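You operate a simulated robot arm through the tools that you are given. There is no shell and no other tool.

You are at the controls of a simulated two-armed robot. One attempt, no reset.

Task
Clamp the orange capped block in the red vise; knock its cap home.
Fine: rubber mallet, laid back after; then ease the jaws and stand the block on the bench end. Set down upright: rubber mallet.
Where things are to end (x, y in the base frame): orange capped block within 60 mm of [540, -320].

It is judged by the outcome, as a careful person would: the job done as asked, and still so three seconds after it is handed in. It fails if anything else is knocked over, pushed out of place, dropped, spilled or broken. A push-on lid holds only when it is set on centred and level and pressed home; a screw cap is set on level and turned clockwise until tight.

Robot
Two 7-joint arms with two-finger grippers on one trunk that stands fixed in place. Base frame: the origin is at the foot of the trunk, x ahead of it, y to its left, z up. Readings come in mm, rad, newtons and seconds.
The left shoulder is at [52, 216, 1377], the right one opposite. With the tool pointing down near the work surface each hand reaches from about 120 to 800 mm from the base axis, measured 20 degrees to its own side. Payload 3.43 kg a hand.
The TCP of each hand is the grasp point between the finger pads, 20 mm short of the fingertips. In the tool frame z runs along the fingers and y along their closing line. The gripper opens to 124 mm; its body begins 93 mm behind the TCP.
Orientation is that of the tool frame in the base frame, as a unit quaternion [w, x, y, z]. With the fingers straight down and closing along the base's y, the tool's x points along the base's -x, its y along +y and its z along -z.

Tools
- The arms move only by the tool send_rows. It takes "left_plan", "right_plan" or both (then of equal length, played together; a hand with none holds still); each is one flat list of numbers, 7 for each row, row after row: the closure in counts, from 0 (fully open) to 255 (shut), then the shift along the base's x, y, z in mm, then the turn, a rotation vector about the base's x, y, z in rad. In form: [claw, x, y, z, ax, ay, az, claw, x, y, z, ax, ay, az, ...]. A call has 1 to 20 rows; each row is the pose to reach, as a shift and turn from the pose commanded when the call began. Each row takes 0.2 s and may step no farther than 50 mm and 0.15 rad from the row before; otherwise, or with a gripper value out of range, the whole call is refused. A pose out of reach is approached as far as the arm can. The call stops where the force on the tool passes 90 N (or 10 N more than at its start, if that is more) or the arm is blocked; 0.2 s more then pass. Each finger travels about 72 mm/s and halts on what it meets, pressing with about 29 N; the grip force reading is that of the motor and also rises with nothing between the fingers. The clock runs only during rows and for 0.2 s after the last one: add rows that repeat a pose to give the fingers time. It gives the time, the measured TCP pose, the force on the tool (base axes), the opening and the grip force at its end, in the units of the frame above (readings bear some noise), with the torque about the TCP (base axes, N m) and any sound that the robot's microphone picked up.
- Cameras (640 x 400 px; columns grow to the right, rows downward): "scene" is now at [158.4, -20.3, 1540.3]; the picture's right is [-0.23, -0.97, 0.00], its down [-0.66, 0.16, -0.74] and it looks along [0.72, -0.17, -0.68] (base axes); focal length 307 px, centre (320, 200). "left" rides on the left gripper at [82, -14, -140] in its tool frame; the picture's right is [0.17, 0.99, 0.00], its down [-0.83, 0.14, -0.54] and it looks along [-0.53, 0.09, 0.84] (tool axes); focal length 243 px, centre (320, 200). "right" rides on the right gripper at [82, 14, -140] in its tool frame; the picture's right is [-0.17, 0.99, 0.00], its down [-0.83, -0.14, -0.54] and it looks along [-0.53, -0.09, 0.84] (tool axes); focal length 243 px, centre (320, 200). There is no depth. A picture from a camera that has moved, and an enlarged one, comes with that camera's place and axes in the base frame and with its lens.
- capture(camera): a new picture of that camera. The clock stands still meanwhile.
- move_column(by): moves the trunk up (or, below 0, down) by that many mm; the arms and the scene camera ride with it, the base frame stays. It gives what a move gives, with no picture.
- head_to(pan, tilt): turns the head with the scene camera to pan (to the left, within 1.396 rad either way) and tilt (down, from -0.506 to 1.204), counted from straight ahead of the robot (the tilt from the chest, where the trunk bows). It gives what a move gives.
- enlarge(camera, box): a new picture of the part [left, top, right, bottom] of that camera's present view, enlarged. The clock stands still meanwhile.
- hand_in(): hands the job in; it is judged then, once.

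Nothing tells you positions but the pictures and the camera data. Unless the task says otherwise, let go and move clear before handing in.

The tools are called after "Emit:" by a JSON object that holds its "fn" and its "kwargs". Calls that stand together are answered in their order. send_rows: Moves the arms, as the interface text tells. Its arguments: {"type":"object","properties":{"left_plan":{"type":"array"},"right_plan":{"type":"array"}},"required":[]} The other tools are called the same way: move_column (by) moves the trunk up or down; head_to (pan, tilt) turns the head that bears the scene camera; capture (camera) takes a picture; enlarge (camera, box) takes an enlarged picture of a part of a camera's view; hand_in () hands the job in.

At the start:

```text
time: 0.0
left_eef_pos: [543.6, 81.4, 1308.7]
left_tool_rot: [0.0, -0.001, 1.0, 0.0]
left_ft_force: [0.0, -0.4, 0.3]
left_moment: [0.01, 0.01, -0.05]
left_finger_gap: 124.0
left_grasp_force: 0.1
right_eef_pos: [444.2, -379.1, 1308.6]
right_tool_rot: [0.0, 0.0, 1.0, 0.0]
right_ft_force: [-0.3, -1.0, -0.2]
right_moment: [-0.01, -0.01, 0.01]
right_finger_gap: 123.9
right_grasp_force: 0.1
trunk travel left (down, up): [-525.0, 66.0]
head pan, tilt (commanded): [-0.232, 0.745]
```

scene: 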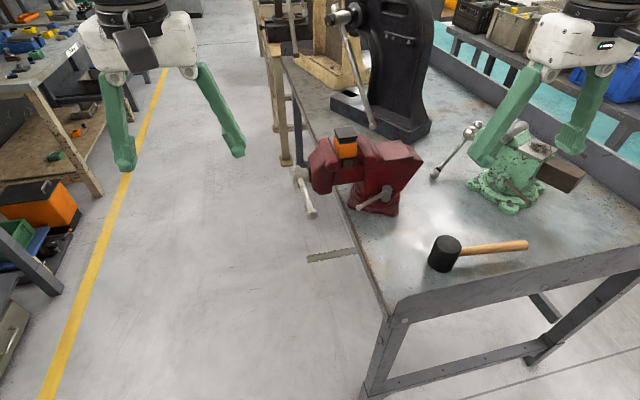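
right: 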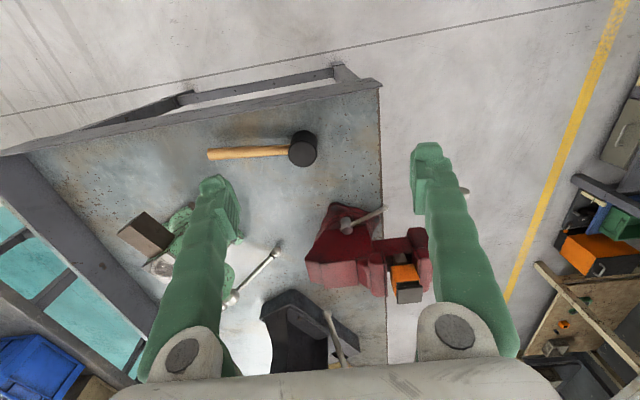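
left: 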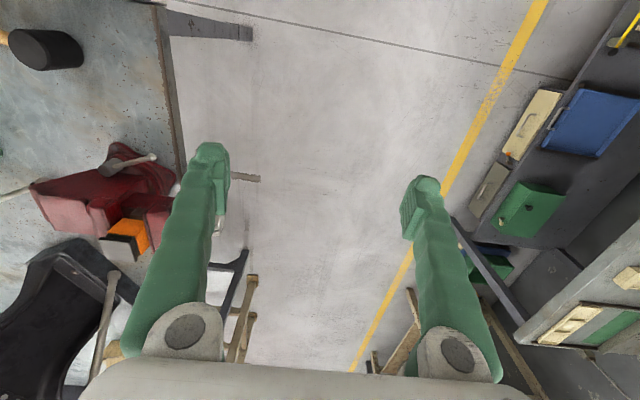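

I see a bench with a red vise that has the orange block with its black cap resting in the jaws, a rubber mallet lying near the bench's near edge, a green vise, and a black arbor press. I'll take closer pictures before moving anything.

Emit:
{"fn": "enlarge", "kwargs": {"camera": "scene", "box": [270, 100, 450, 230]}}

Emit:
{"fn": "enlarge", "kwargs": {"camera": "scene", "box": [380, 180, 640, 340]}}

Emit:
{"fn": "enlarge", "kwargs": {"camera": "right", "box": [280, 180, 460, 320]}}

Emit:
{"fn": "enlarge", "kwargs": {"camera": "left", "box": [0, 100, 260, 300]}}

```text
3.08 times, centred on (360, 165) of scene
camera zoom: at [158.4, -20.3, 1540.3], right [-0.23, -0.97, 0.0], down [-0.66, 0.16, -0.74], along [0.72, -0.17, -0.68], focal length 946 px, centre (197, 308)
```

zoom: 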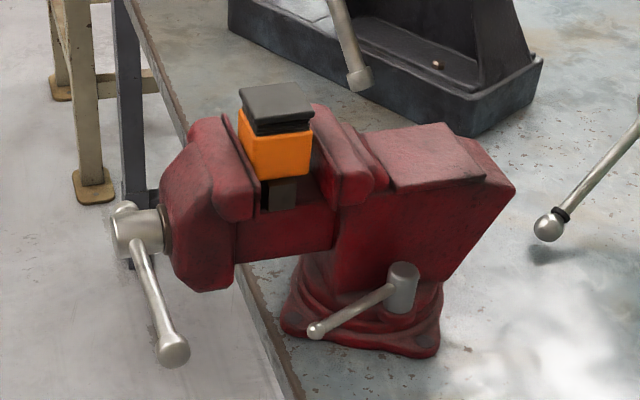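

```text
2.46 times, centred on (510, 260) of scene
camera zoom: at [158.4, -20.3, 1540.3], right [-0.23, -0.97, 0.0], down [-0.66, 0.16, -0.74], along [0.72, -0.17, -0.68], focal length 757 px, centre (-148, 52)
```

zoom: 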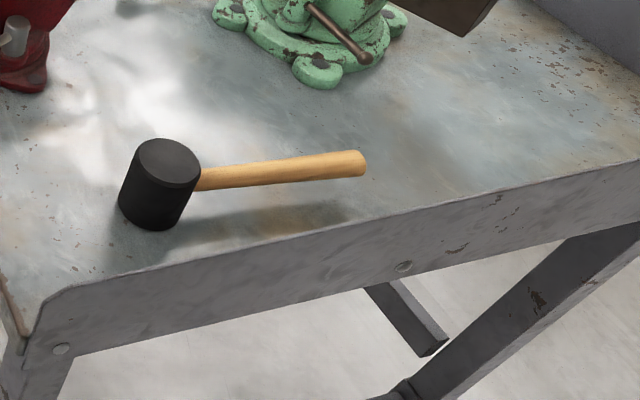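

```text
2.86 times, centred on (370, 250) of right
camera zoom: at [361.6, -366.4, 1448.4], right [0.17, 0.99, 0.0], down [0.83, -0.14, 0.54], along [0.53, -0.09, -0.84], focal length 693 px, centre (177, 57)
```

zoom: 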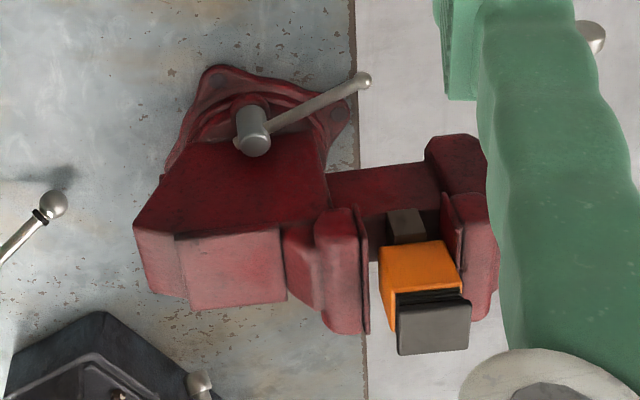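

```text
2.00 times, centred on (130, 200) of left
camera zoom: at [460.1, 66.9, 1447.8], right [-0.17, 0.99, 0.0], down [0.83, 0.14, 0.54], along [0.53, 0.09, -0.84], focal length 485 px, centre (700, 200)
```

zoom: 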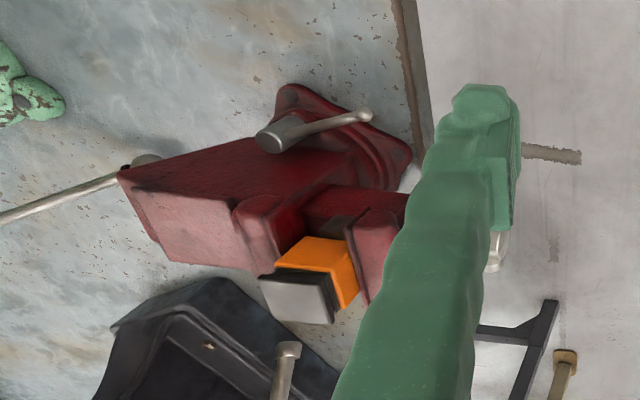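

The block sits between the red vise's jaws near [846, -254, 1115] at the cap's top, and the bench corner is near [450, -250]. I'll zoom further on the vise screw, the block and the mallet.

Emit:
{"fn": "enlarge", "kwargs": {"camera": "scene", "box": [320, 115, 384, 155]}}

Emit:
{"fn": "enlarge", "kwargs": {"camera": "scene", "box": [280, 140, 360, 220]}}

Emit:
{"fn": "enlarge", "kwargs": {"camera": "right", "box": [190, 110, 340, 190]}}

Emit:
{"fn": "enlarge", "kwargs": {"camera": "right", "box": [350, 220, 440, 310]}}

Emit:
{"fn": "enlarge", "kwargs": {"camera": "left", "box": [80, 180, 180, 280]}}

```text
10.00 times, centred on (352, 135) of scene
camera zoom: at [158.4, -20.3, 1540.3], right [-0.23, -0.97, 0.0], down [-0.66, 0.16, -0.74], along [0.72, -0.17, -0.68], focal length 3074 px, centre (0, 850)
```

zoom: 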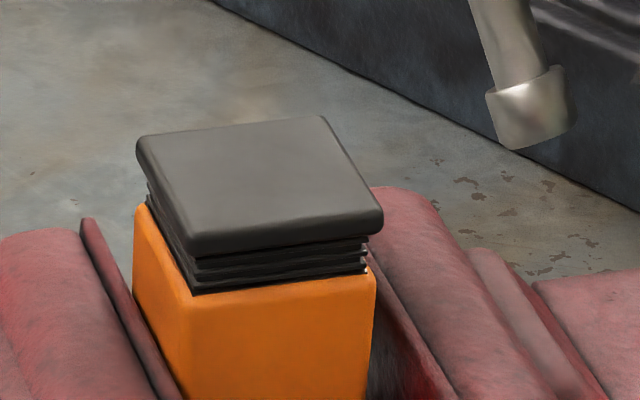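

```text
5.00 times, centred on (320, 180) of scene
camera zoom: at [158.4, -20.3, 1540.3], right [-0.23, -0.97, 0.0], down [-0.66, 0.16, -0.74], along [0.72, -0.17, -0.68], focal length 1537 px, centre (320, 300)
```

zoom: 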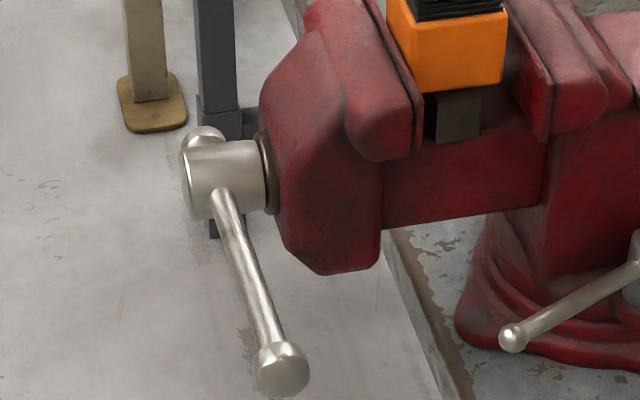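

```text
4.27 times, centred on (265, 150) of right
camera zoom: at [361.6, -366.4, 1448.4], right [0.17, 0.99, 0.0], down [0.83, -0.14, 0.54], along [0.53, -0.09, -0.84], focal length 1035 px, centre (555, 413)
```

zoom: 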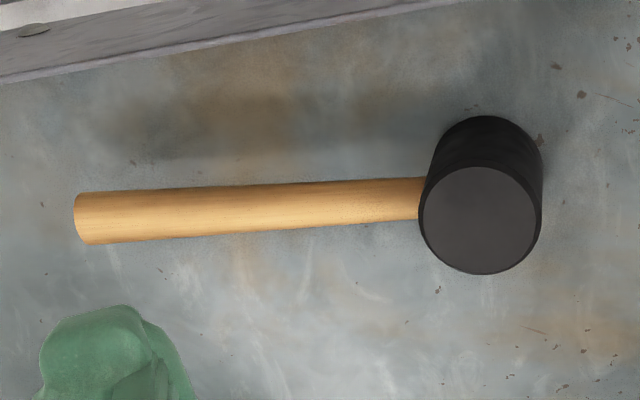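

```text
4.44 times, centred on (395, 265) of right
camera zoom: at [361.6, -366.4, 1448.4], right [0.17, 0.99, 0.0], down [0.83, -0.14, 0.54], along [0.53, -0.09, -0.84], focal length 1078 px, centre (-13, -89)
```

zoom: 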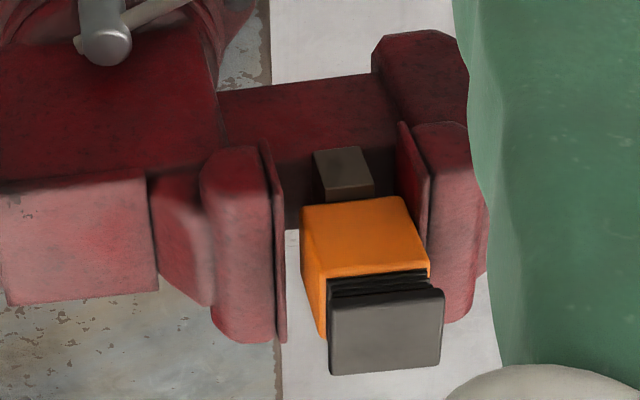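

```text
4.00 times, centred on (130, 230) of left
camera zoom: at [460.1, 66.9, 1447.8], right [-0.17, 0.99, 0.0], down [0.83, 0.14, 0.54], along [0.53, 0.09, -0.84], focal length 970 px, centre (1080, 80)
```

zoom: 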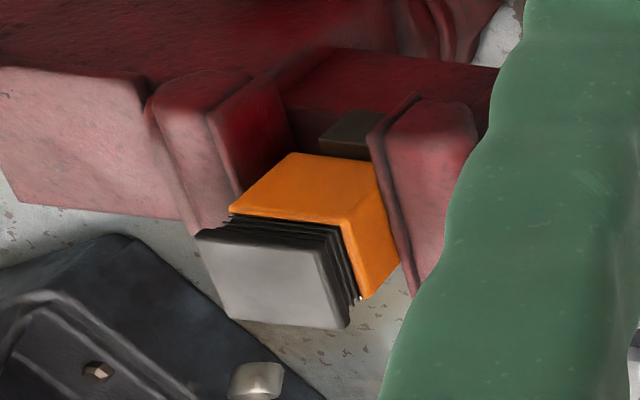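

The block's plug cap is raised with ribs showing, and the block sits on a rest between slightly open jaws. The screw bar's near ball is around [662, -121, 1023]. I'll move the left hand sideways above the bar so its camera can look at the screw and jaws.

Emit:
{"fn": "send_rows", "kwargs": {"left_plan": [0, 4, -48, 0, 0, 0, 0, 0, 8, -96, 0, 0, 0, 0, 0, 12, -144, 0, 0, 0, 0, 0, 16, -190, 0, 0, 0, 0]}}

Emit:
{"fn": "capture", "kwargs": {"camera": "left"}}

Emit:
{"fn": "capture", "kwargs": {"camera": "scene"}}

```text
time: 0.9
left_eef_pos: [594.2, -12.0, 1396.5]
left_tool_rot: [-0.007, -0.059, 0.988, -0.142]
left_ft_force: [-0.3, 0.3, -0.6]
left_moment: [-0.04, 0.01, 0.0]
left_finger_gap: 123.9
left_grasp_force: 0.1
left hand out of reach, approached as far as the arm can: row 4
right_eef_pos: [444.1, -375.0, 1310.6]
right_tool_rot: [0.001, 0.0, 1.0, -0.002]
right_ft_force: [0.5, -0.4, 0.0]
right_moment: [-0.04, -0.01, 0.03]
right_finger_gap: 124.1
right_grasp_force: 0.2
trunk travel left (down, up): [-525.0, 66.0]
head pan, tilt (commanded): [-0.232, 0.745]
stopped in row 4 (left hand): the arm was blocked; the commanded pose is now the measured one
```

```text
taken
camera left: at [512.4, 4.4, 1535.7], right [-0.28, 0.92, -0.27], down [0.81, 0.38, 0.45], along [0.52, -0.09, -0.85], focal length 243 px, centre (320, 200)
```

left: 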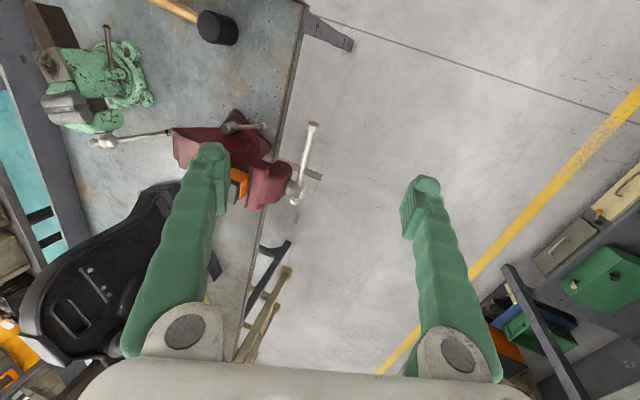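

```text
taken
camera scene: at [157.9, -15.6, 1540.4], right [-0.23, -0.97, 0.0], down [-0.66, 0.15, -0.74], along [0.72, -0.17, -0.68], focal length 307 px, centre (320, 200)
```

scene: 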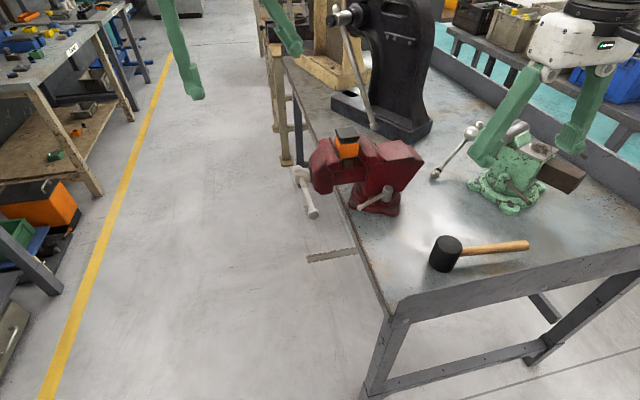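

The left hand ran out of reach at that height and tilted. The triangulation still holds, so I'll bring it back to its starting pose and use lower poses or the trunk instead.

Emit:
{"fn": "send_rows", "kwargs": {"left_plan": [0, -13, 23, -22, 0.071, -0.003, -0.03, 0, -25, 47, -44, 0.142, -0.007, -0.059, 0, -38, 70, -66, 0.214, -0.01, -0.089, 0, -50.6, 93.4, -87.8, 0.285, -0.014, -0.118, 0, -50.6, 93.4, -87.8, 0.285, -0.014, -0.118]}}

```text
time: 2.1
left_eef_pos: [542.3, 73.9, 1300.2]
left_tool_rot: [0.0, 0.002, 1.0, 0.006]
left_ft_force: [0.8, -0.6, 0.1]
left_moment: [0.02, 0.0, -0.01]
left_finger_gap: 123.9
left_grasp_force: 0.0
right_eef_pos: [444.2, -378.7, 1309.0]
right_tool_rot: [0.0, 0.0, 1.0, 0.0]
right_ft_force: [0.0, 0.4, 0.3]
right_moment: [0.0, 0.02, 0.0]
right_finger_gap: 123.9
right_grasp_force: 0.0
trunk travel left (down, up): [-525.0, 66.0]
head pan, tilt (commanded): [-0.232, 0.745]
```

The screw hub is near [837, -123, 1002] with the bar lying almost level toward the robot, and the cap is about 54 mm square, centred at [848, -254]. I'll move the right hand toward the vise at a safe height so its camera sees the jaw gaps.

Emit:
{"fn": "send_rows", "kwargs": {"right_plan": [0, 29, 31, -16, 0, 0, 0, 0, 58, 62, -32, 0, 0, 0, 0, 87, 94, -48, 0, 0, 0, 0, 116, 125, -78, 0, 0, 0, 0, 116, 125, -78, 0, 0, 0]}}

Emit:
{"fn": "capture", "kwargs": {"camera": "right"}}

Emit:
{"fn": "enlarge", "kwargs": {"camera": "right", "box": [240, 180, 440, 320]}}

```text
refused: row 4 steps farther than a row can; nothing moved
```

```text
taken
camera right: at [361.4, -365.6, 1448.8], right [0.17, 0.99, 0.0], down [0.83, -0.14, 0.54], along [0.53, -0.09, -0.84], focal length 243 px, centre (320, 200)
```

right: 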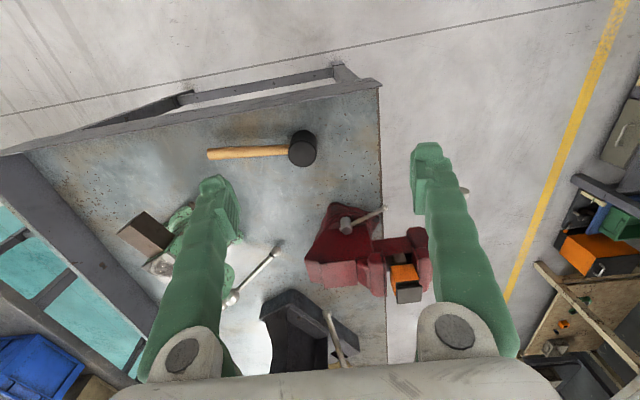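

```text
2.86 times, centred on (340, 250) of right
camera zoom: at [361.4, -365.6, 1448.8], right [0.17, 0.99, 0.0], down [0.83, -0.14, 0.54], along [0.53, -0.09, -0.84], focal length 693 px, centre (263, 57)
```

zoom: 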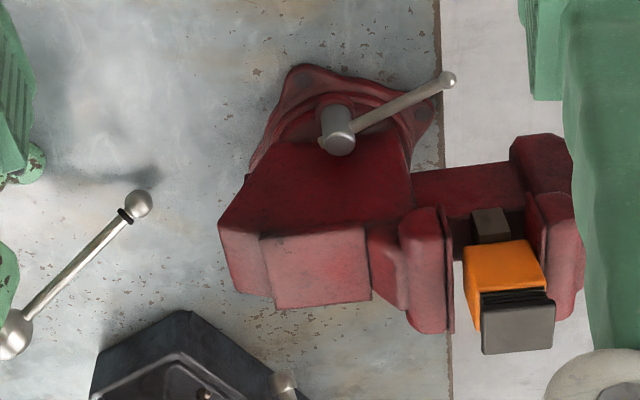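

One row was a little too long a step, so nothing moved. I'll resend the right hand's approach with even steps.

Emit:
{"fn": "send_rows", "kwargs": {"right_plan": [0, 23, 25, -16, 0, 0, 0, 0, 46, 50, -32, 0, 0, 0, 0, 69, 75, -47, 0, 0, 0, 0, 92, 100, -63, 0, 0, 0, 0, 116, 125, -78, 0, 0, 0, 0, 116, 125, -78, 0, 0, 0]}}

Emit:
{"fn": "capture", "kwargs": {"camera": "right"}}

Emit:
{"fn": "enlarge", "kwargs": {"camera": "right", "box": [240, 180, 440, 320]}}

```text
time: 3.5
left_eef_pos: [542.7, 72.6, 1303.2]
left_tool_rot: [0.001, 0.002, 1.0, 0.005]
left_ft_force: [0.3, 0.1, 0.1]
left_moment: [0.0, 0.0, 0.0]
left_finger_gap: 124.1
left_grasp_force: 0.2
right_eef_pos: [541.4, -274.3, 1226.4]
right_tool_rot: [0.002, 0.001, 1.0, 0.002]
right_ft_force: [0.4, -0.5, -0.8]
right_moment: [-0.01, -0.04, 0.01]
right_finger_gap: 123.8
right_grasp_force: 0.0
right hand out of reach, approached as far as the arm can: row 5, 6
trunk travel left (down, up): [-525.0, 66.0]
head pan, tilt (commanded): [-0.232, 0.745]
```

```text
taken
camera right: at [458.4, -263.2, 1366.8], right [0.17, 0.99, 0.0], down [0.83, -0.14, 0.54], along [0.54, -0.09, -0.84], focal length 243 px, centre (320, 200)
```

right: 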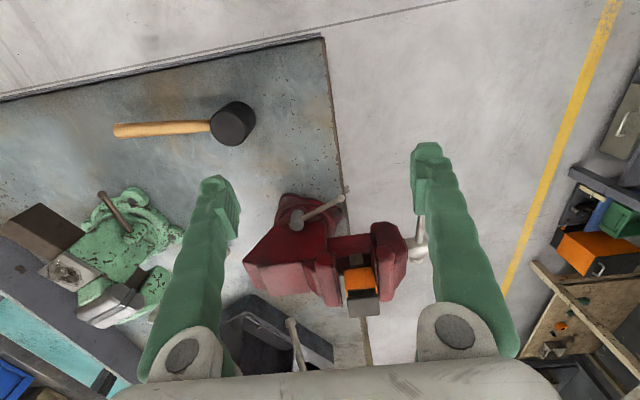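

```text
2.86 times, centred on (340, 250) of right
camera zoom: at [458.4, -263.2, 1366.8], right [0.17, 0.99, 0.0], down [0.83, -0.14, 0.54], along [0.54, -0.09, -0.84], focal length 693 px, centre (263, 57)
```

zoom: 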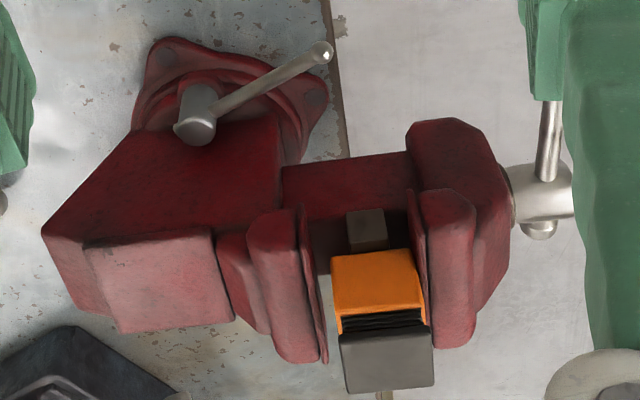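

The right hand stopped at about [541, -274, 1226], since tool-down reach is short at this height, but the view is good. I'll enlarge the jaws and the screw bar from both cameras.

Emit:
{"fn": "enlarge", "kwargs": {"camera": "right", "box": [320, 225, 400, 325]}}

Emit:
{"fn": "enlarge", "kwargs": {"camera": "right", "box": [380, 190, 450, 280]}}

Emit:
{"fn": "enlarge", "kwargs": {"camera": "scene", "box": [310, 120, 390, 180]}}

Emit:
{"fn": "enlarge", "kwargs": {"camera": "left", "box": [0, 80, 280, 300]}}

```text
4.00 times, centred on (360, 275) of right
camera zoom: at [458.4, -263.2, 1366.8], right [0.17, 0.99, 0.0], down [0.83, -0.14, 0.54], along [0.54, -0.09, -0.84], focal length 970 px, centre (160, -100)
```

zoom: 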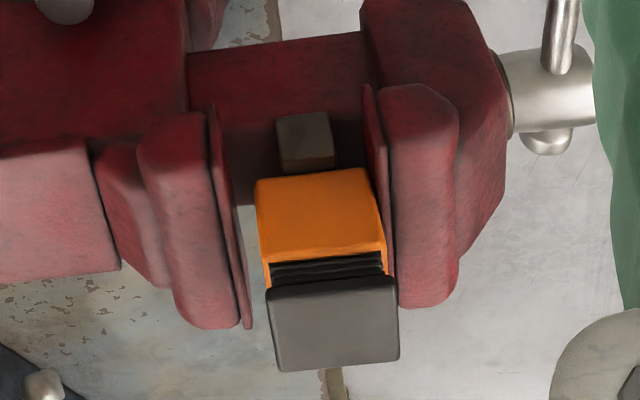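

```text
4.44 times, centred on (415, 235) of right
camera zoom: at [458.4, -263.2, 1366.8], right [0.17, 0.99, 0.0], down [0.83, -0.14, 0.54], along [0.54, -0.09, -0.84], focal length 1078 px, centre (-102, 44)
```

zoom: 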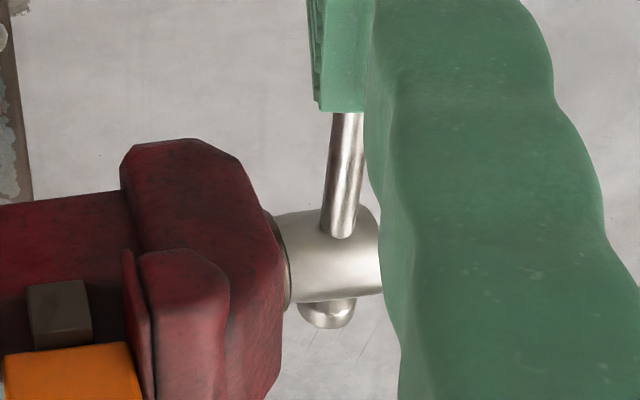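

```text
6.67 times, centred on (350, 150) of scene
camera zoom: at [157.4, -20.7, 1540.5], right [-0.23, -0.97, 0.0], down [-0.66, 0.16, -0.74], along [0.72, -0.17, -0.68], focal length 2049 px, centre (120, 533)
```

zoom: 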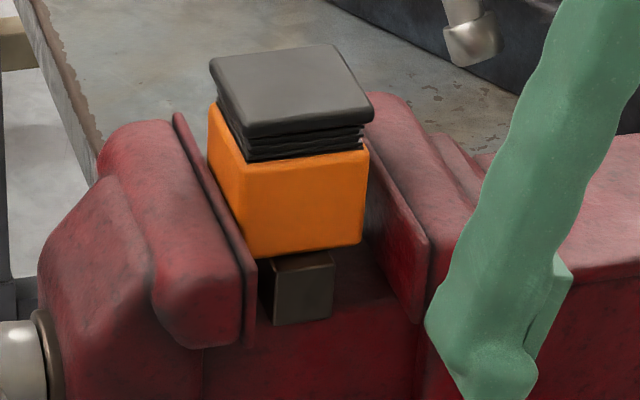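

```text
1.82 times, centred on (140, 190) of left
camera zoom: at [458.4, 57.7, 1442.1], right [-0.16, 0.99, 0.01], down [0.83, 0.13, 0.54], along [0.53, 0.1, -0.84], focal length 441 px, centre (647, 218)
```

zoom: 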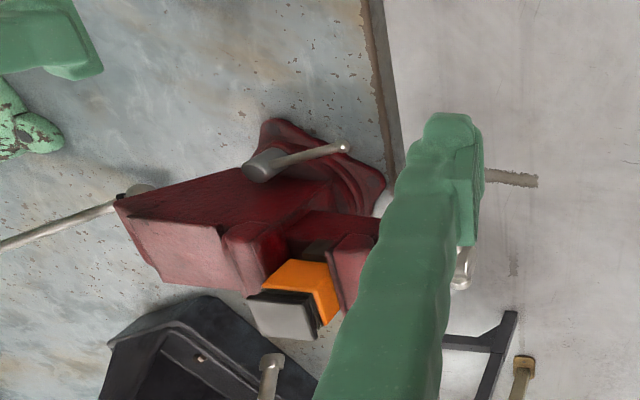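

The jaws stand open about 74 mm, with inner faces at roughly y = -224 and -298. The block spans about y = -232 to -282, so the screw must close around 22 mm. I'll now test how far the right arm reaches when the fingers are pitched forward, in the free space above the bench.

Emit:
{"fn": "send_rows", "kwargs": {"right_plan": [0, 10, -12, 0, 0, -0.13, 0, 0, 30, -26, 0, 0, -0.26, 0, 0, 55, -40, 0, 0, -0.39, 0, 0, 80, -54, 0, 0, -0.52, 0, 0, 110, -70, 0, 0, -0.65, 0, 0, 140, -86, 0, 0, -0.785, 0, 0, 140, -86, 0, 0, -0.785, 0]}}

Emit:
{"fn": "capture", "kwargs": {"camera": "scene"}}

Emit:
{"fn": "capture", "kwargs": {"camera": "right"}}

```text
time: 5.1
left_eef_pos: [541.9, 71.9, 1302.7]
left_tool_rot: [0.0, 0.002, 1.0, 0.006]
left_ft_force: [-0.3, -0.1, 0.6]
left_moment: [0.02, 0.0, -0.01]
left_finger_gap: 123.8
left_grasp_force: 0.1
right_eef_pos: [677.8, -363.3, 1226.6]
right_tool_rot: [0.384, 0.001, 0.923, 0.0]
right_ft_force: [-1.2, 0.7, 0.0]
right_moment: [-0.03, 0.0, -0.04]
right_finger_gap: 123.9
right_grasp_force: 0.1
trunk travel left (down, up): [-525.0, 66.0]
head pan, tilt (commanded): [-0.232, 0.745]
```

```text
taken
camera scene: at [157.6, -19.9, 1540.4], right [-0.23, -0.97, 0.0], down [-0.66, 0.16, -0.74], along [0.72, -0.17, -0.68], focal length 307 px, centre (320, 200)
```

scene: 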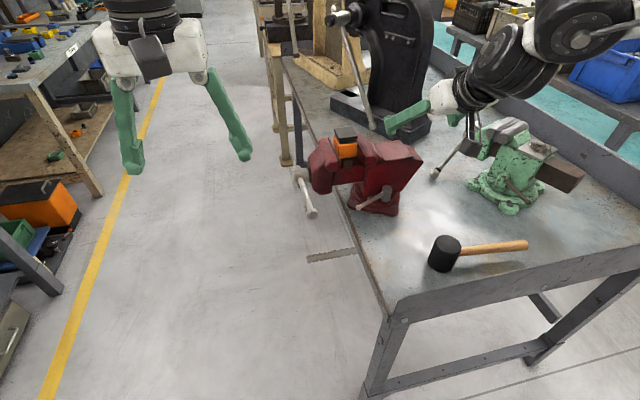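

```text
taken
camera right: at [521.0, -349.7, 1267.8], right [0.12, 0.99, 0.12], down [0.2, -0.14, 0.97], along [0.97, -0.09, -0.22], focal length 243 px, centre (320, 200)
```

right: 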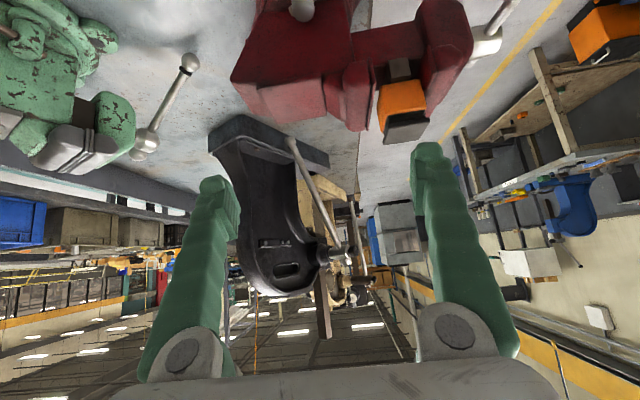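

The pitched right arm reached [678, -363, 1227] with no trouble. I'll push the same test further out toward where the hand would be when striking.

Emit:
{"fn": "send_rows", "kwargs": {"right_plan": [0, 38, -9, -9, 0, 0, 0, 0, 76, -18, -18, 0, 0, 0, 0, 114, -27, -27, 0, 0, 0, 0, 152, -36, -36, 0, 0, 0, 0, 152, -36, -36, 0, 0, 0]}}

```text
time: 6.3
left_eef_pos: [541.6, 73.3, 1303.7]
left_tool_rot: [0.0, 0.001, 1.0, 0.005]
left_ft_force: [-0.4, 0.0, 0.8]
left_moment: [0.02, -0.03, 0.03]
left_finger_gap: 124.2
left_grasp_force: 0.1
right_eef_pos: [830.8, -397.0, 1189.5]
right_tool_rot: [0.383, -0.001, 0.924, 0.0]
right_ft_force: [-0.4, -0.3, -0.1]
right_moment: [0.04, 0.0, 0.02]
right_finger_gap: 123.8
right_grasp_force: 0.1
trunk travel left (down, up): [-525.0, 66.0]
head pan, tilt (commanded): [-0.232, 0.745]
```

Reach at 45° pitch is fine, so the limit was only wrist bend. I'll check whether a shallower 30° pitch still works out here, and take a look from this pose.

Emit:
{"fn": "send_rows", "kwargs": {"right_plan": [0, 5, 0, -10, 0, 0.13, 0, 0, 10, 0, -20, 0, 0.262, 0, 0, 10, 0, -20, 0, 0.262, 0]}}

Emit:
{"fn": "capture", "kwargs": {"camera": "scene"}}

Emit:
{"fn": "capture", "kwargs": {"camera": "right"}}

```text
time: 7.1
left_eef_pos: [541.5, 73.6, 1302.6]
left_tool_rot: [0.001, 0.001, 1.0, 0.006]
left_ft_force: [-0.1, -0.1, -0.5]
left_moment: [-0.03, -0.02, 0.0]
left_finger_gap: 123.7
left_grasp_force: 0.1
right_eef_pos: [837.0, -397.1, 1180.1]
right_tool_rot: [0.322, 0.001, 0.947, 0.0]
right_ft_force: [0.1, 0.6, -0.4]
right_moment: [-0.01, -0.03, 0.02]
right_finger_gap: 123.9
right_grasp_force: 0.0
right hand out of reach, approached as far as the arm can: row 2, 3
trunk travel left (down, up): [-525.0, 66.0]
head pan, tilt (commanded): [-0.232, 0.745]
```

```text
taken
camera scene: at [157.1, -19.9, 1540.5], right [-0.23, -0.97, 0.0], down [-0.66, 0.16, -0.74], along [0.72, -0.17, -0.68], focal length 307 px, centre (320, 200)
```

scene: 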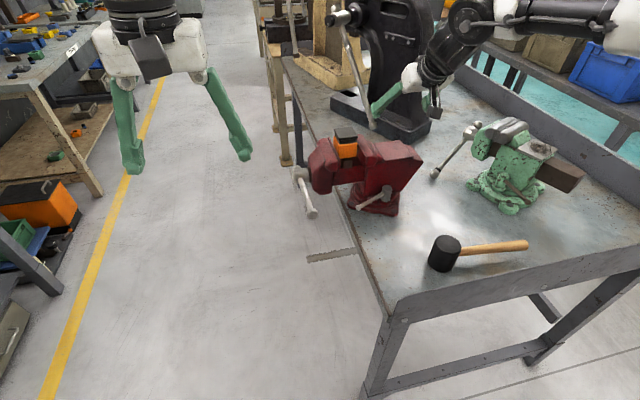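

```text
taken
camera right: at [686.2, -384.0, 1240.9], right [0.13, 0.99, 0.1], down [0.33, -0.14, 0.93], along [0.94, -0.09, -0.34], focal length 243 px, centre (320, 200)
```

right: 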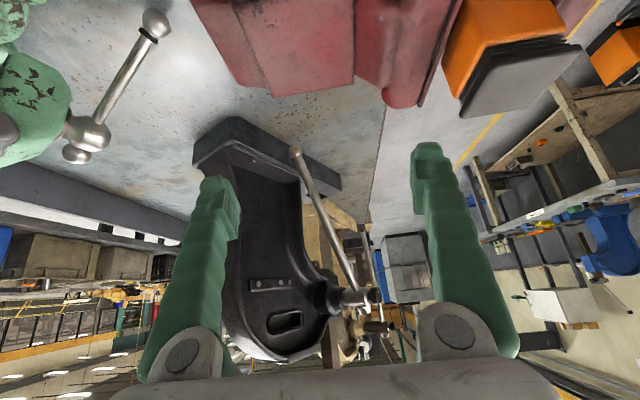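

The right arm reaches well with pitched fingers, so the right hand can pinch the screw bar, closing along y, and swing it. I'll back it out, swing it to above the near end of the bar, and look again.

Emit:
{"fn": "send_rows", "kwargs": {"right_plan": [0, -40, 9, 12, 0, -0.043, 0, 0, -80, 18, 24, 0, -0.086, 0, 0, -120, 26, 36, 0, -0.129, 0, 0, -160, 34, 46, 0, -0.129, 0, 0, -165, 80, 30, 0, -0.129, 0, 0, -170, 125, 10, 0, -0.129, 0, 0, -173, 170, -10, 0, -0.129, 0, 0, -177, 215, -30, 0, -0.129, 0, 0, -177, 250, -50, 0, -0.129, 0, 0, -177, 275, -50, 0, -0.129, 0, 0, -177, 275, -50, 0, -0.129, 0]}}

Emit:
{"fn": "capture", "kwargs": {"camera": "scene"}}

Emit:
{"fn": "capture", "kwargs": {"camera": "right"}}

```text
time: 9.5
left_eef_pos: [543.4, 73.2, 1302.1]
left_tool_rot: [0.0, 0.001, 1.0, 0.005]
left_ft_force: [0.9, 1.0, -0.4]
left_moment: [-0.02, 0.03, 0.0]
left_finger_gap: 124.2
left_grasp_force: 0.1
right_eef_pos: [664.6, -204.4, 1154.5]
right_tool_rot: [0.381, 0.001, 0.924, 0.0]
right_ft_force: [0.5, -0.4, 0.3]
right_moment: [0.01, 0.0, 0.0]
right_finger_gap: 124.0
right_grasp_force: 0.0
right hand out of reach, approached as far as the arm can: row 8, 9, 10, 11
trunk travel left (down, up): [-525.0, 66.0]
head pan, tilt (commanded): [-0.232, 0.745]
```

```text
taken
camera scene: at [159.3, -20.1, 1540.2], right [-0.23, -0.97, 0.0], down [-0.66, 0.16, -0.73], along [0.72, -0.17, -0.68], focal length 307 px, centre (320, 200)
```

scene: 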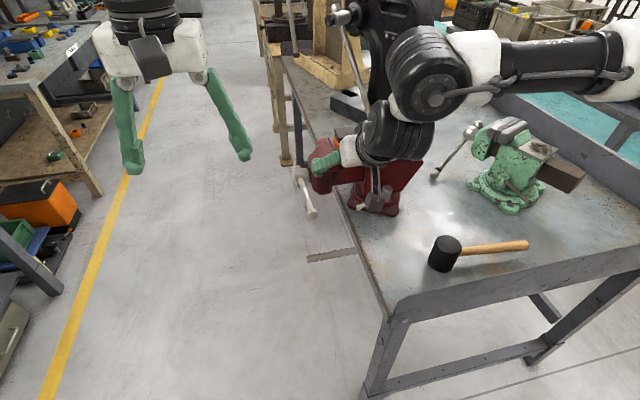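

```text
taken
camera right: at [507.8, -191.6, 1196.3], right [0.12, 0.99, 0.12], down [0.21, -0.14, 0.97], along [0.97, -0.09, -0.22], focal length 243 px, centre (320, 200)
```

right: 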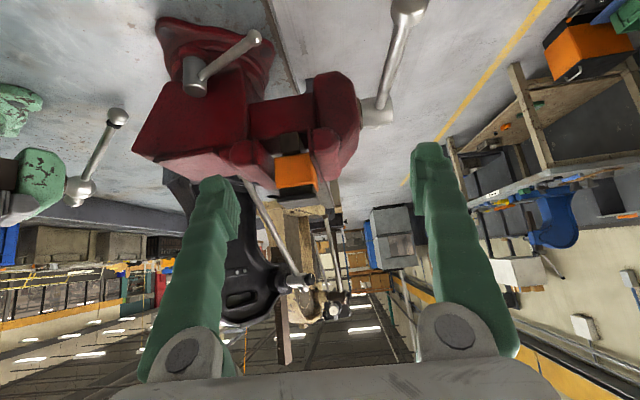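

The right arm can't go further inboard, but the left hand, reaching in and across, suits the screw bar naturally. I'll park the right hand back over the bench and bring the left hand, fingers closed as a peg, to near the bar's near end.

Emit:
{"fn": "send_rows", "kwargs": {"right_plan": [0, -24, -32, 7, 0, 0, 0, 0, -48, -64, 14, 0, 0, 0, 0, -72, -96, 21, 0, 0, 0, 0, -96, -128, 28, 0, 0, 0, 0, -120, -160, 35, 0, 0, 0, 0, -142, -192, 42, 0, 0, 0, 0, -164, -226, 46, 0, 0, 0]}}

Emit:
{"fn": "send_rows", "kwargs": {"left_plan": [60, 9, -12, -20, -0.041, -0.111, -0.07, 120, 18, -24, -40, -0.081, -0.223, -0.14, 180, 27, -36, -60, -0.122, -0.334, -0.211, 255, 35, -48, -81, -0.162, -0.446, -0.281, 255, 43, -60, -101, -0.203, -0.557, -0.351, 255, 52, -72, -122, -0.243, -0.669, -0.421, 255, 61, -85, -142, -0.284, -0.78, -0.492, 255, 70, -97, -162, -0.324, -0.892, -0.562, 255, 78, -110, -182, -0.365, -1.003, -0.632, 255, 78, -110, -182, -0.365, -1.003, -0.632]}}

Emit:
{"fn": "capture", "kwargs": {"camera": "scene"}}

Emit:
{"fn": "capture", "kwargs": {"camera": "left"}}

```text
time: 11.1
left_eef_pos: [540.7, 70.6, 1302.3]
left_tool_rot: [0.001, 0.002, 1.0, 0.007]
left_ft_force: [0.0, -1.0, 0.6]
left_moment: [0.04, -0.07, 0.0]
left_finger_gap: 124.2
left_grasp_force: 0.0
right_eef_pos: [502.9, -432.6, 1205.3]
right_tool_rot: [0.384, 0.0, 0.924, 0.002]
right_ft_force: [0.4, -1.3, 0.0]
right_moment: [0.02, 0.01, 0.05]
right_finger_gap: 124.1
right_grasp_force: 0.0
trunk travel left (down, up): [-525.0, 66.0]
head pan, tilt (commanded): [-0.232, 0.745]
```

```text
time: 13.3
left_eef_pos: [623.0, -35.7, 1122.1]
left_tool_rot: [0.472, 0.294, 0.815, -0.165]
left_ft_force: [-0.3, -0.8, -0.9]
left_moment: [0.01, 0.0, 0.04]
left_finger_gap: 0.0
left_grasp_force: 29.4
right_eef_pos: [503.6, -431.3, 1206.8]
right_tool_rot: [0.383, 0.0, 0.924, 0.0]
right_ft_force: [-0.1, 0.3, -0.3]
right_moment: [0.03, -0.04, -0.01]
right_finger_gap: 123.9
right_grasp_force: 0.0
trunk travel left (down, up): [-525.0, 66.0]
head pan, tilt (commanded): [-0.232, 0.745]
```

```text
taken
camera scene: at [158.0, -21.1, 1540.4], right [-0.23, -0.97, 0.0], down [-0.66, 0.16, -0.74], along [0.72, -0.17, -0.68], focal length 307 px, centre (320, 200)
```

scene: 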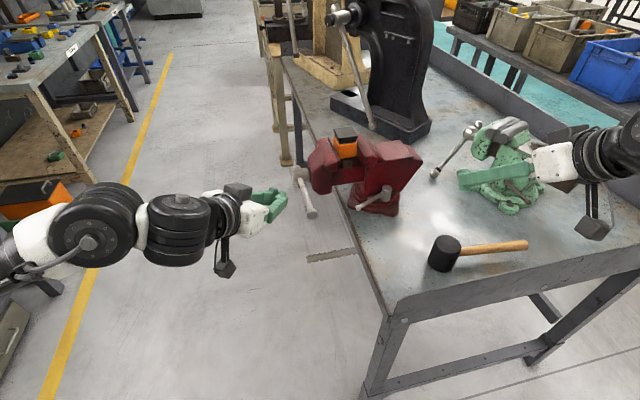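

```text
taken
camera left: at [487.8, 56.5, 1120.6], right [0.56, 0.81, -0.14], down [0.04, 0.14, 0.99], along [0.82, -0.56, 0.04], focal length 243 px, centre (320, 200)
```

left: 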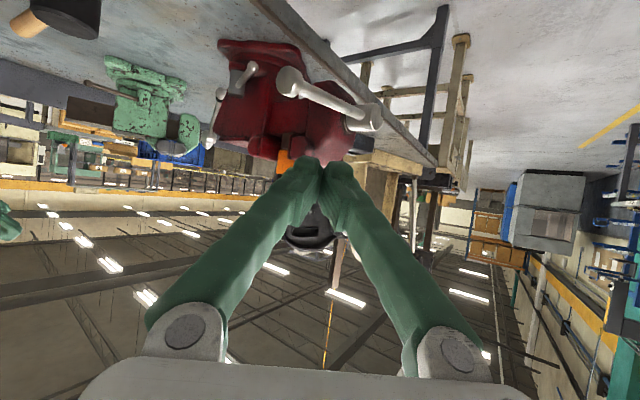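

The left hand got there easily, fingers closed at [623, -36, 1122], and its camera sees the bar's ball end. I'll enlarge to refine the bar geometry before touching it.

Emit:
{"fn": "enlarge", "kwargs": {"camera": "left", "box": [220, 30, 420, 190]}}

Emit:
{"fn": "enlarge", "kwargs": {"camera": "scene", "box": [230, 130, 370, 230]}}

```text
2.50 times, centred on (320, 110) of left
camera zoom: at [487.8, 56.5, 1120.6], right [0.56, 0.81, -0.14], down [0.04, 0.14, 0.99], along [0.82, -0.56, 0.04], focal length 606 px, centre (320, 425)
```

zoom: 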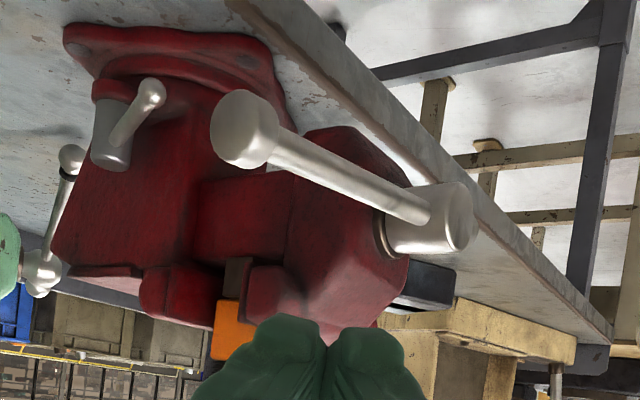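

```text
4.00 times, centred on (300, 180) of scene
camera zoom: at [158.0, -21.1, 1540.4], right [-0.23, -0.97, 0.0], down [-0.66, 0.16, -0.74], along [0.72, -0.17, -0.68], focal length 1230 px, centre (400, 280)
```

zoom: 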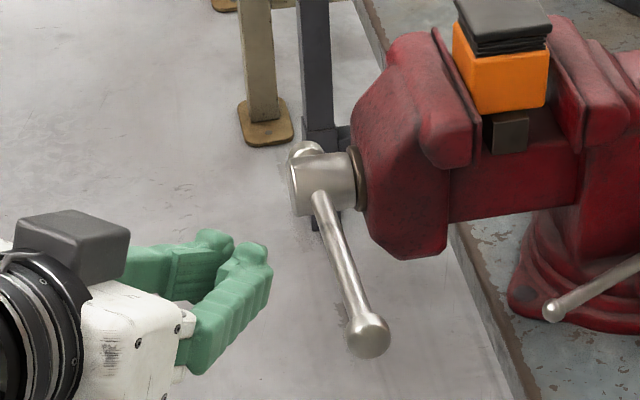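

The bar's ball is at about [662, -120.5, 1021] and the hub axis at about [845, -123, 996]. I'll bring the closed left fingers over the bar about 150 mm out from the hub and push the near end downward, which is clockwise seen from the handle side, to see how far the jaw moves per turn.

Emit:
{"fn": "send_rows", "kwargs": {"left_plan": [255, 22, -30, -15, 0, 0, 0, 255, 45, -60, -35, 0, 0, 0, 255, 70, -90, -57, 0, 0, 0, 255, 74, -90, -70, 0, 0, 0, 255, 74, -90, -80, 0, 0, 0, 255, 73, -90, -95, 0, 0, 0, 255, 71, -90, -110, 0, 0, 0, 255, 70, -90, -128, 0, 0, 0, 255, 72, -90, -146, 0, 0, 0, 255, 75, -90, -163, 0, 0, 0, 255, 80, -90, -180, 0, 0, 0, 255, 80, -90, -180, 0, 0, 0]}}

Emit:
{"fn": "capture", "kwargs": {"camera": "scene"}}

Emit:
{"fn": "enlarge", "kwargs": {"camera": "scene", "box": [230, 110, 410, 240]}}

```text
time: 15.9
left_eef_pos: [700.4, -123.9, 941.7]
left_tool_rot: [0.471, 0.296, 0.814, -0.166]
left_ft_force: [0.7, 0.3, 0.9]
left_moment: [0.0, 0.02, -0.02]
left_finger_gap: 0.0
left_grasp_force: 29.2
right_eef_pos: [504.8, -431.3, 1205.4]
right_tool_rot: [0.384, 0.0, 0.924, 0.0]
right_ft_force: [-0.1, 0.2, 0.5]
right_moment: [-0.03, 0.0, 0.01]
right_finger_gap: 124.1
right_grasp_force: 0.0
trunk travel left (down, up): [-525.0, 66.0]
head pan, tilt (commanded): [-0.232, 0.745]
```

```text
taken
camera scene: at [158.3, -20.2, 1540.3], right [-0.23, -0.97, 0.0], down [-0.66, 0.16, -0.74], along [0.72, -0.17, -0.68], focal length 307 px, centre (320, 200)
```

scene: 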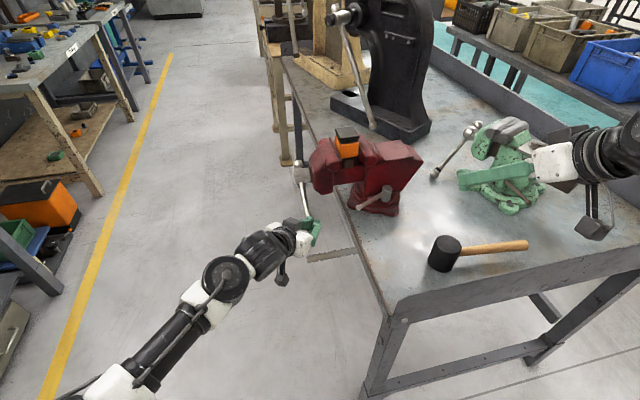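

```text
3.08 times, centred on (320, 175) of scene
camera zoom: at [158.3, -20.2, 1540.3], right [-0.23, -0.97, 0.0], down [-0.66, 0.16, -0.74], along [0.72, -0.17, -0.68], focal length 946 px, centre (320, 277)
```

zoom: 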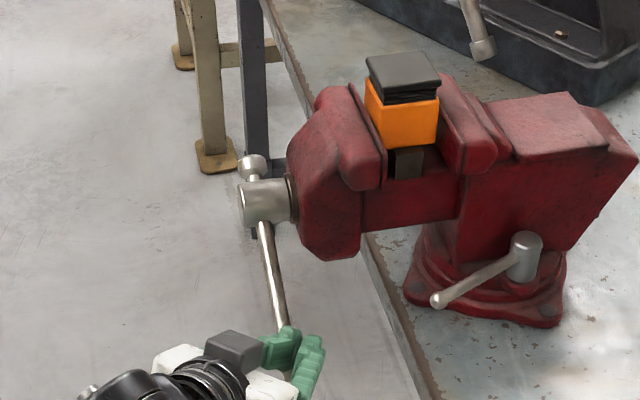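

The bar turned easily, with its far end now rising, and the block is undisturbed. I'll compare the jaw gap against the earlier view.

Emit:
{"fn": "enlarge", "kwargs": {"camera": "scene", "box": [310, 120, 390, 180]}}

Emit:
{"fn": "enlarge", "kwargs": {"camera": "scene", "box": [280, 140, 360, 220]}}

```text
6.67 times, centred on (350, 150) of scene
camera zoom: at [158.3, -20.2, 1540.3], right [-0.23, -0.97, 0.0], down [-0.66, 0.16, -0.74], along [0.72, -0.17, -0.68], focal length 2049 px, centre (120, 533)
```

zoom: 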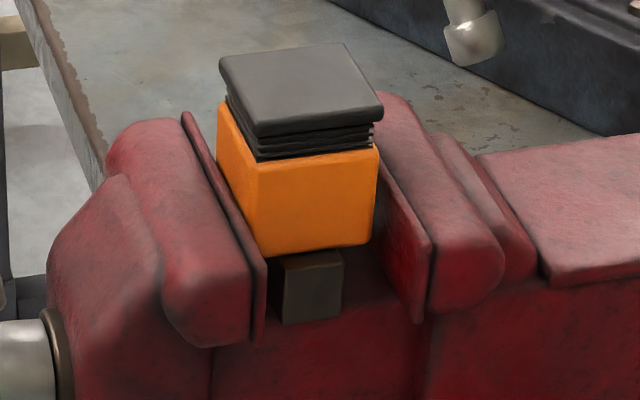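

```text
5.00 times, centred on (320, 180) of scene
camera zoom: at [158.3, -20.2, 1540.3], right [-0.23, -0.97, 0.0], down [-0.66, 0.16, -0.74], along [0.72, -0.17, -0.68], focal length 1537 px, centre (320, 300)
```

zoom: 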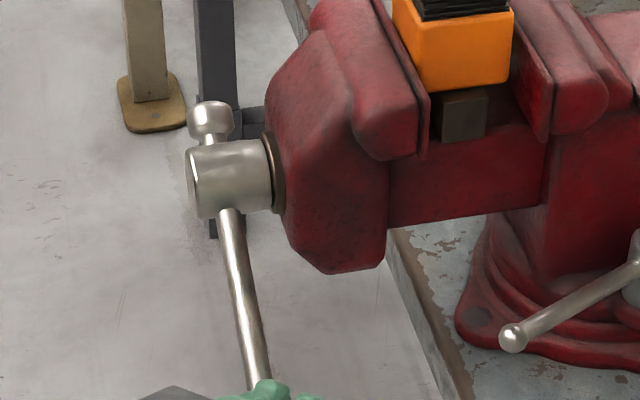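

The screw has a coarse lead: about 38° of turn moved the jaw roughly 4 mm, so roughly 180° more should clamp it. To keep within the left arm's reach on the far part of the swing I'll back the left hand off, raise the right hand, and then lower the trunk 200 mm.

Emit:
{"fn": "send_rows", "kwargs": {"left_plan": [255, -20, 20, 15, 0, 0, 0, 255, -40, 45, 40, 0, 0, 0, 255, -55, 65, 80, 0, 0, 0, 255, -65, 85, 125, 0, 0, 0, 255, -70, 95, 170, 0, 0, 0, 255, -73, 96, 215, 0, 0, 0, 255, -73, 96, 238, 0, 0, 0], "right_plan": [0, -8, 0, 28, 0, 0, 0, 0, -16, 0, 56, 0, 0, 0, 0, -24, 0, 84, 0, 0, 0, 0, -32, 0, 112, 0, 0, 0, 0, -40, 0, 140, 0, 0, 0, 0, -45, 0, 168, 0, 0, 0, 0, -50, 0, 195, 0, 0, 0]}}

Emit:
{"fn": "capture", "kwargs": {"camera": "scene"}}

```text
refused: row 4 steps farther than a row can; nothing moved
```

```text
taken
camera scene: at [158.3, -20.2, 1540.3], right [-0.23, -0.97, 0.0], down [-0.66, 0.16, -0.74], along [0.72, -0.17, -0.68], focal length 307 px, centre (320, 200)
```

scene: 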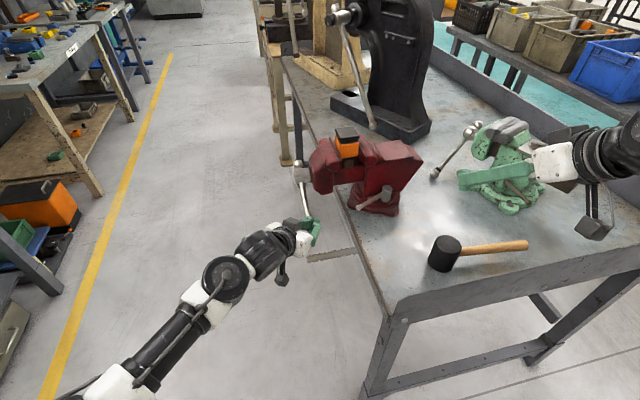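

The last plan had one step just too long, so nothing moved. I'll resend it with shorter steps.

Emit:
{"fn": "send_rows", "kwargs": {"left_plan": [255, -20, 20, 12, 0, 0, 0, 255, -38, 42, 35, 0, 0, 0, 255, -52, 62, 70, 0, 0, 0, 255, -60, 75, 110, 0, 0, 0, 255, -68, 88, 150, 0, 0, 0, 255, -73, 96, 190, 0, 0, 0, 255, -73, 96, 235, 0, 0, 0], "right_plan": [0, -8, 0, 28, 0, 0, 0, 0, -16, 0, 56, 0, 0, 0, 0, -24, 0, 84, 0, 0, 0, 0, -32, 0, 112, 0, 0, 0, 0, -40, 0, 140, 0, 0, 0, 0, -45, 0, 168, 0, 0, 0, 0, -50, 0, 195, 0, 0, 0]}}

Emit:
{"fn": "capture", "kwargs": {"camera": "scene"}}

```text
time: 17.5
left_eef_pos: [628.3, -28.0, 1179.5]
left_tool_rot: [0.472, 0.294, 0.815, -0.165]
left_ft_force: [-0.7, 0.5, -0.1]
left_moment: [-0.04, -0.05, -0.01]
left_finger_gap: 0.1
left_grasp_force: 29.0
right_eef_pos: [455.1, -428.2, 1400.5]
right_tool_rot: [0.382, 0.0, 0.924, 0.0]
right_ft_force: [-1.1, 0.1, -0.6]
right_moment: [-0.01, -0.02, -0.03]
right_finger_gap: 124.1
right_grasp_force: 0.0
trunk travel left (down, up): [-525.0, 66.0]
head pan, tilt (commanded): [-0.232, 0.745]
```

```text
taken
camera scene: at [158.2, -20.1, 1540.4], right [-0.23, -0.97, 0.0], down [-0.66, 0.16, -0.74], along [0.72, -0.17, -0.68], focal length 307 px, centre (320, 200)
```

scene: 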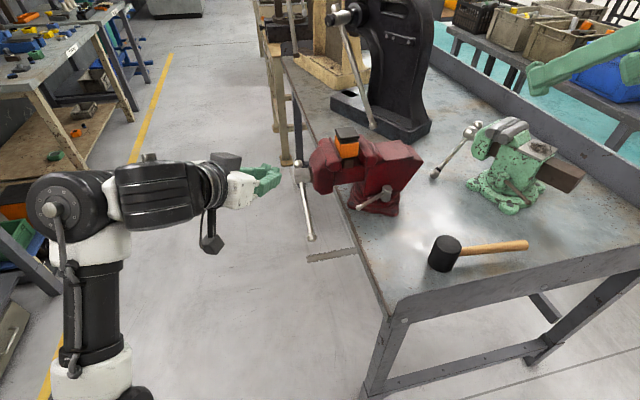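

The bar holds its angle when released. Now I'll lower the trunk 200 mm.

Emit:
{"fn": "move_column", "kwargs": {"by": -200}}

Emit:
{"fn": "capture", "kwargs": {"camera": "scene"}}

Emit:
{"fn": "enlarge", "kwargs": {"camera": "scene", "box": [220, 60, 400, 190]}}

Emit:
{"fn": "capture", "kwargs": {"camera": "left"}}

```text
time: 19.6
left_eef_pos: [627.3, -30.2, 978.8]
left_tool_rot: [0.472, 0.295, 0.814, -0.166]
left_ft_force: [0.2, -0.9, 0.1]
left_moment: [0.0, -0.02, 0.0]
left_finger_gap: 0.0
left_grasp_force: 29.6
right_eef_pos: [453.8, -429.5, 1198.9]
right_tool_rot: [0.383, 0.001, 0.924, 0.0]
right_ft_force: [0.3, 0.1, -0.7]
right_moment: [0.0, 0.05, -0.02]
right_finger_gap: 124.0
right_grasp_force: 0.0
trunk travel left (down, up): [-325.0, 266.0]
head pan, tilt (commanded): [-0.232, 0.745]
```

```text
taken
camera scene: at [230.8, -20.2, 1326.3], right [-0.23, -0.97, 0.0], down [-0.66, 0.16, -0.74], along [0.72, -0.17, -0.68], focal length 307 px, centre (320, 200)
```

scene: 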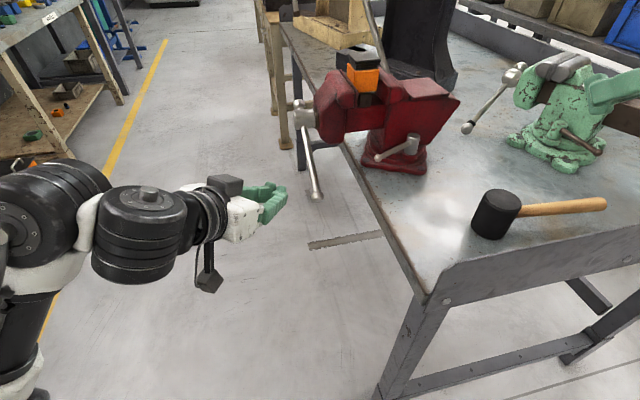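

```text
3.08 times, centred on (310, 125) of scene
camera zoom: at [230.8, -20.2, 1326.3], right [-0.23, -0.97, 0.0], down [-0.66, 0.16, -0.74], along [0.72, -0.17, -0.68], focal length 946 px, centre (351, 431)
```

zoom: 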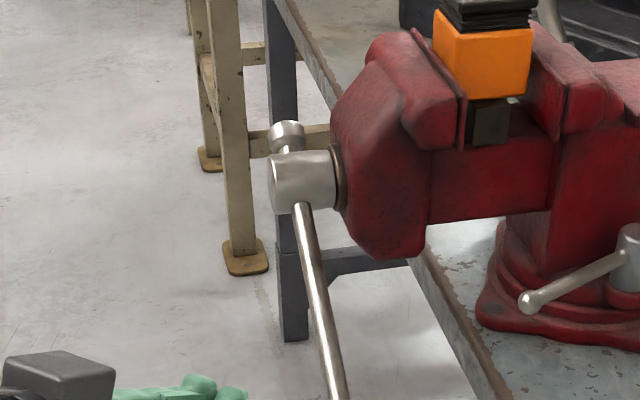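

```text
taken
camera left: at [492.6, 63.4, 976.5], right [0.57, 0.81, -0.14], down [0.04, 0.13, 0.99], along [0.82, -0.57, 0.04], focal length 243 px, centre (320, 200)
```

left: 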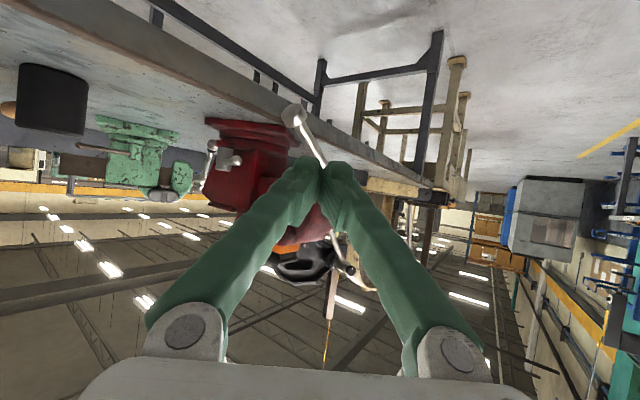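

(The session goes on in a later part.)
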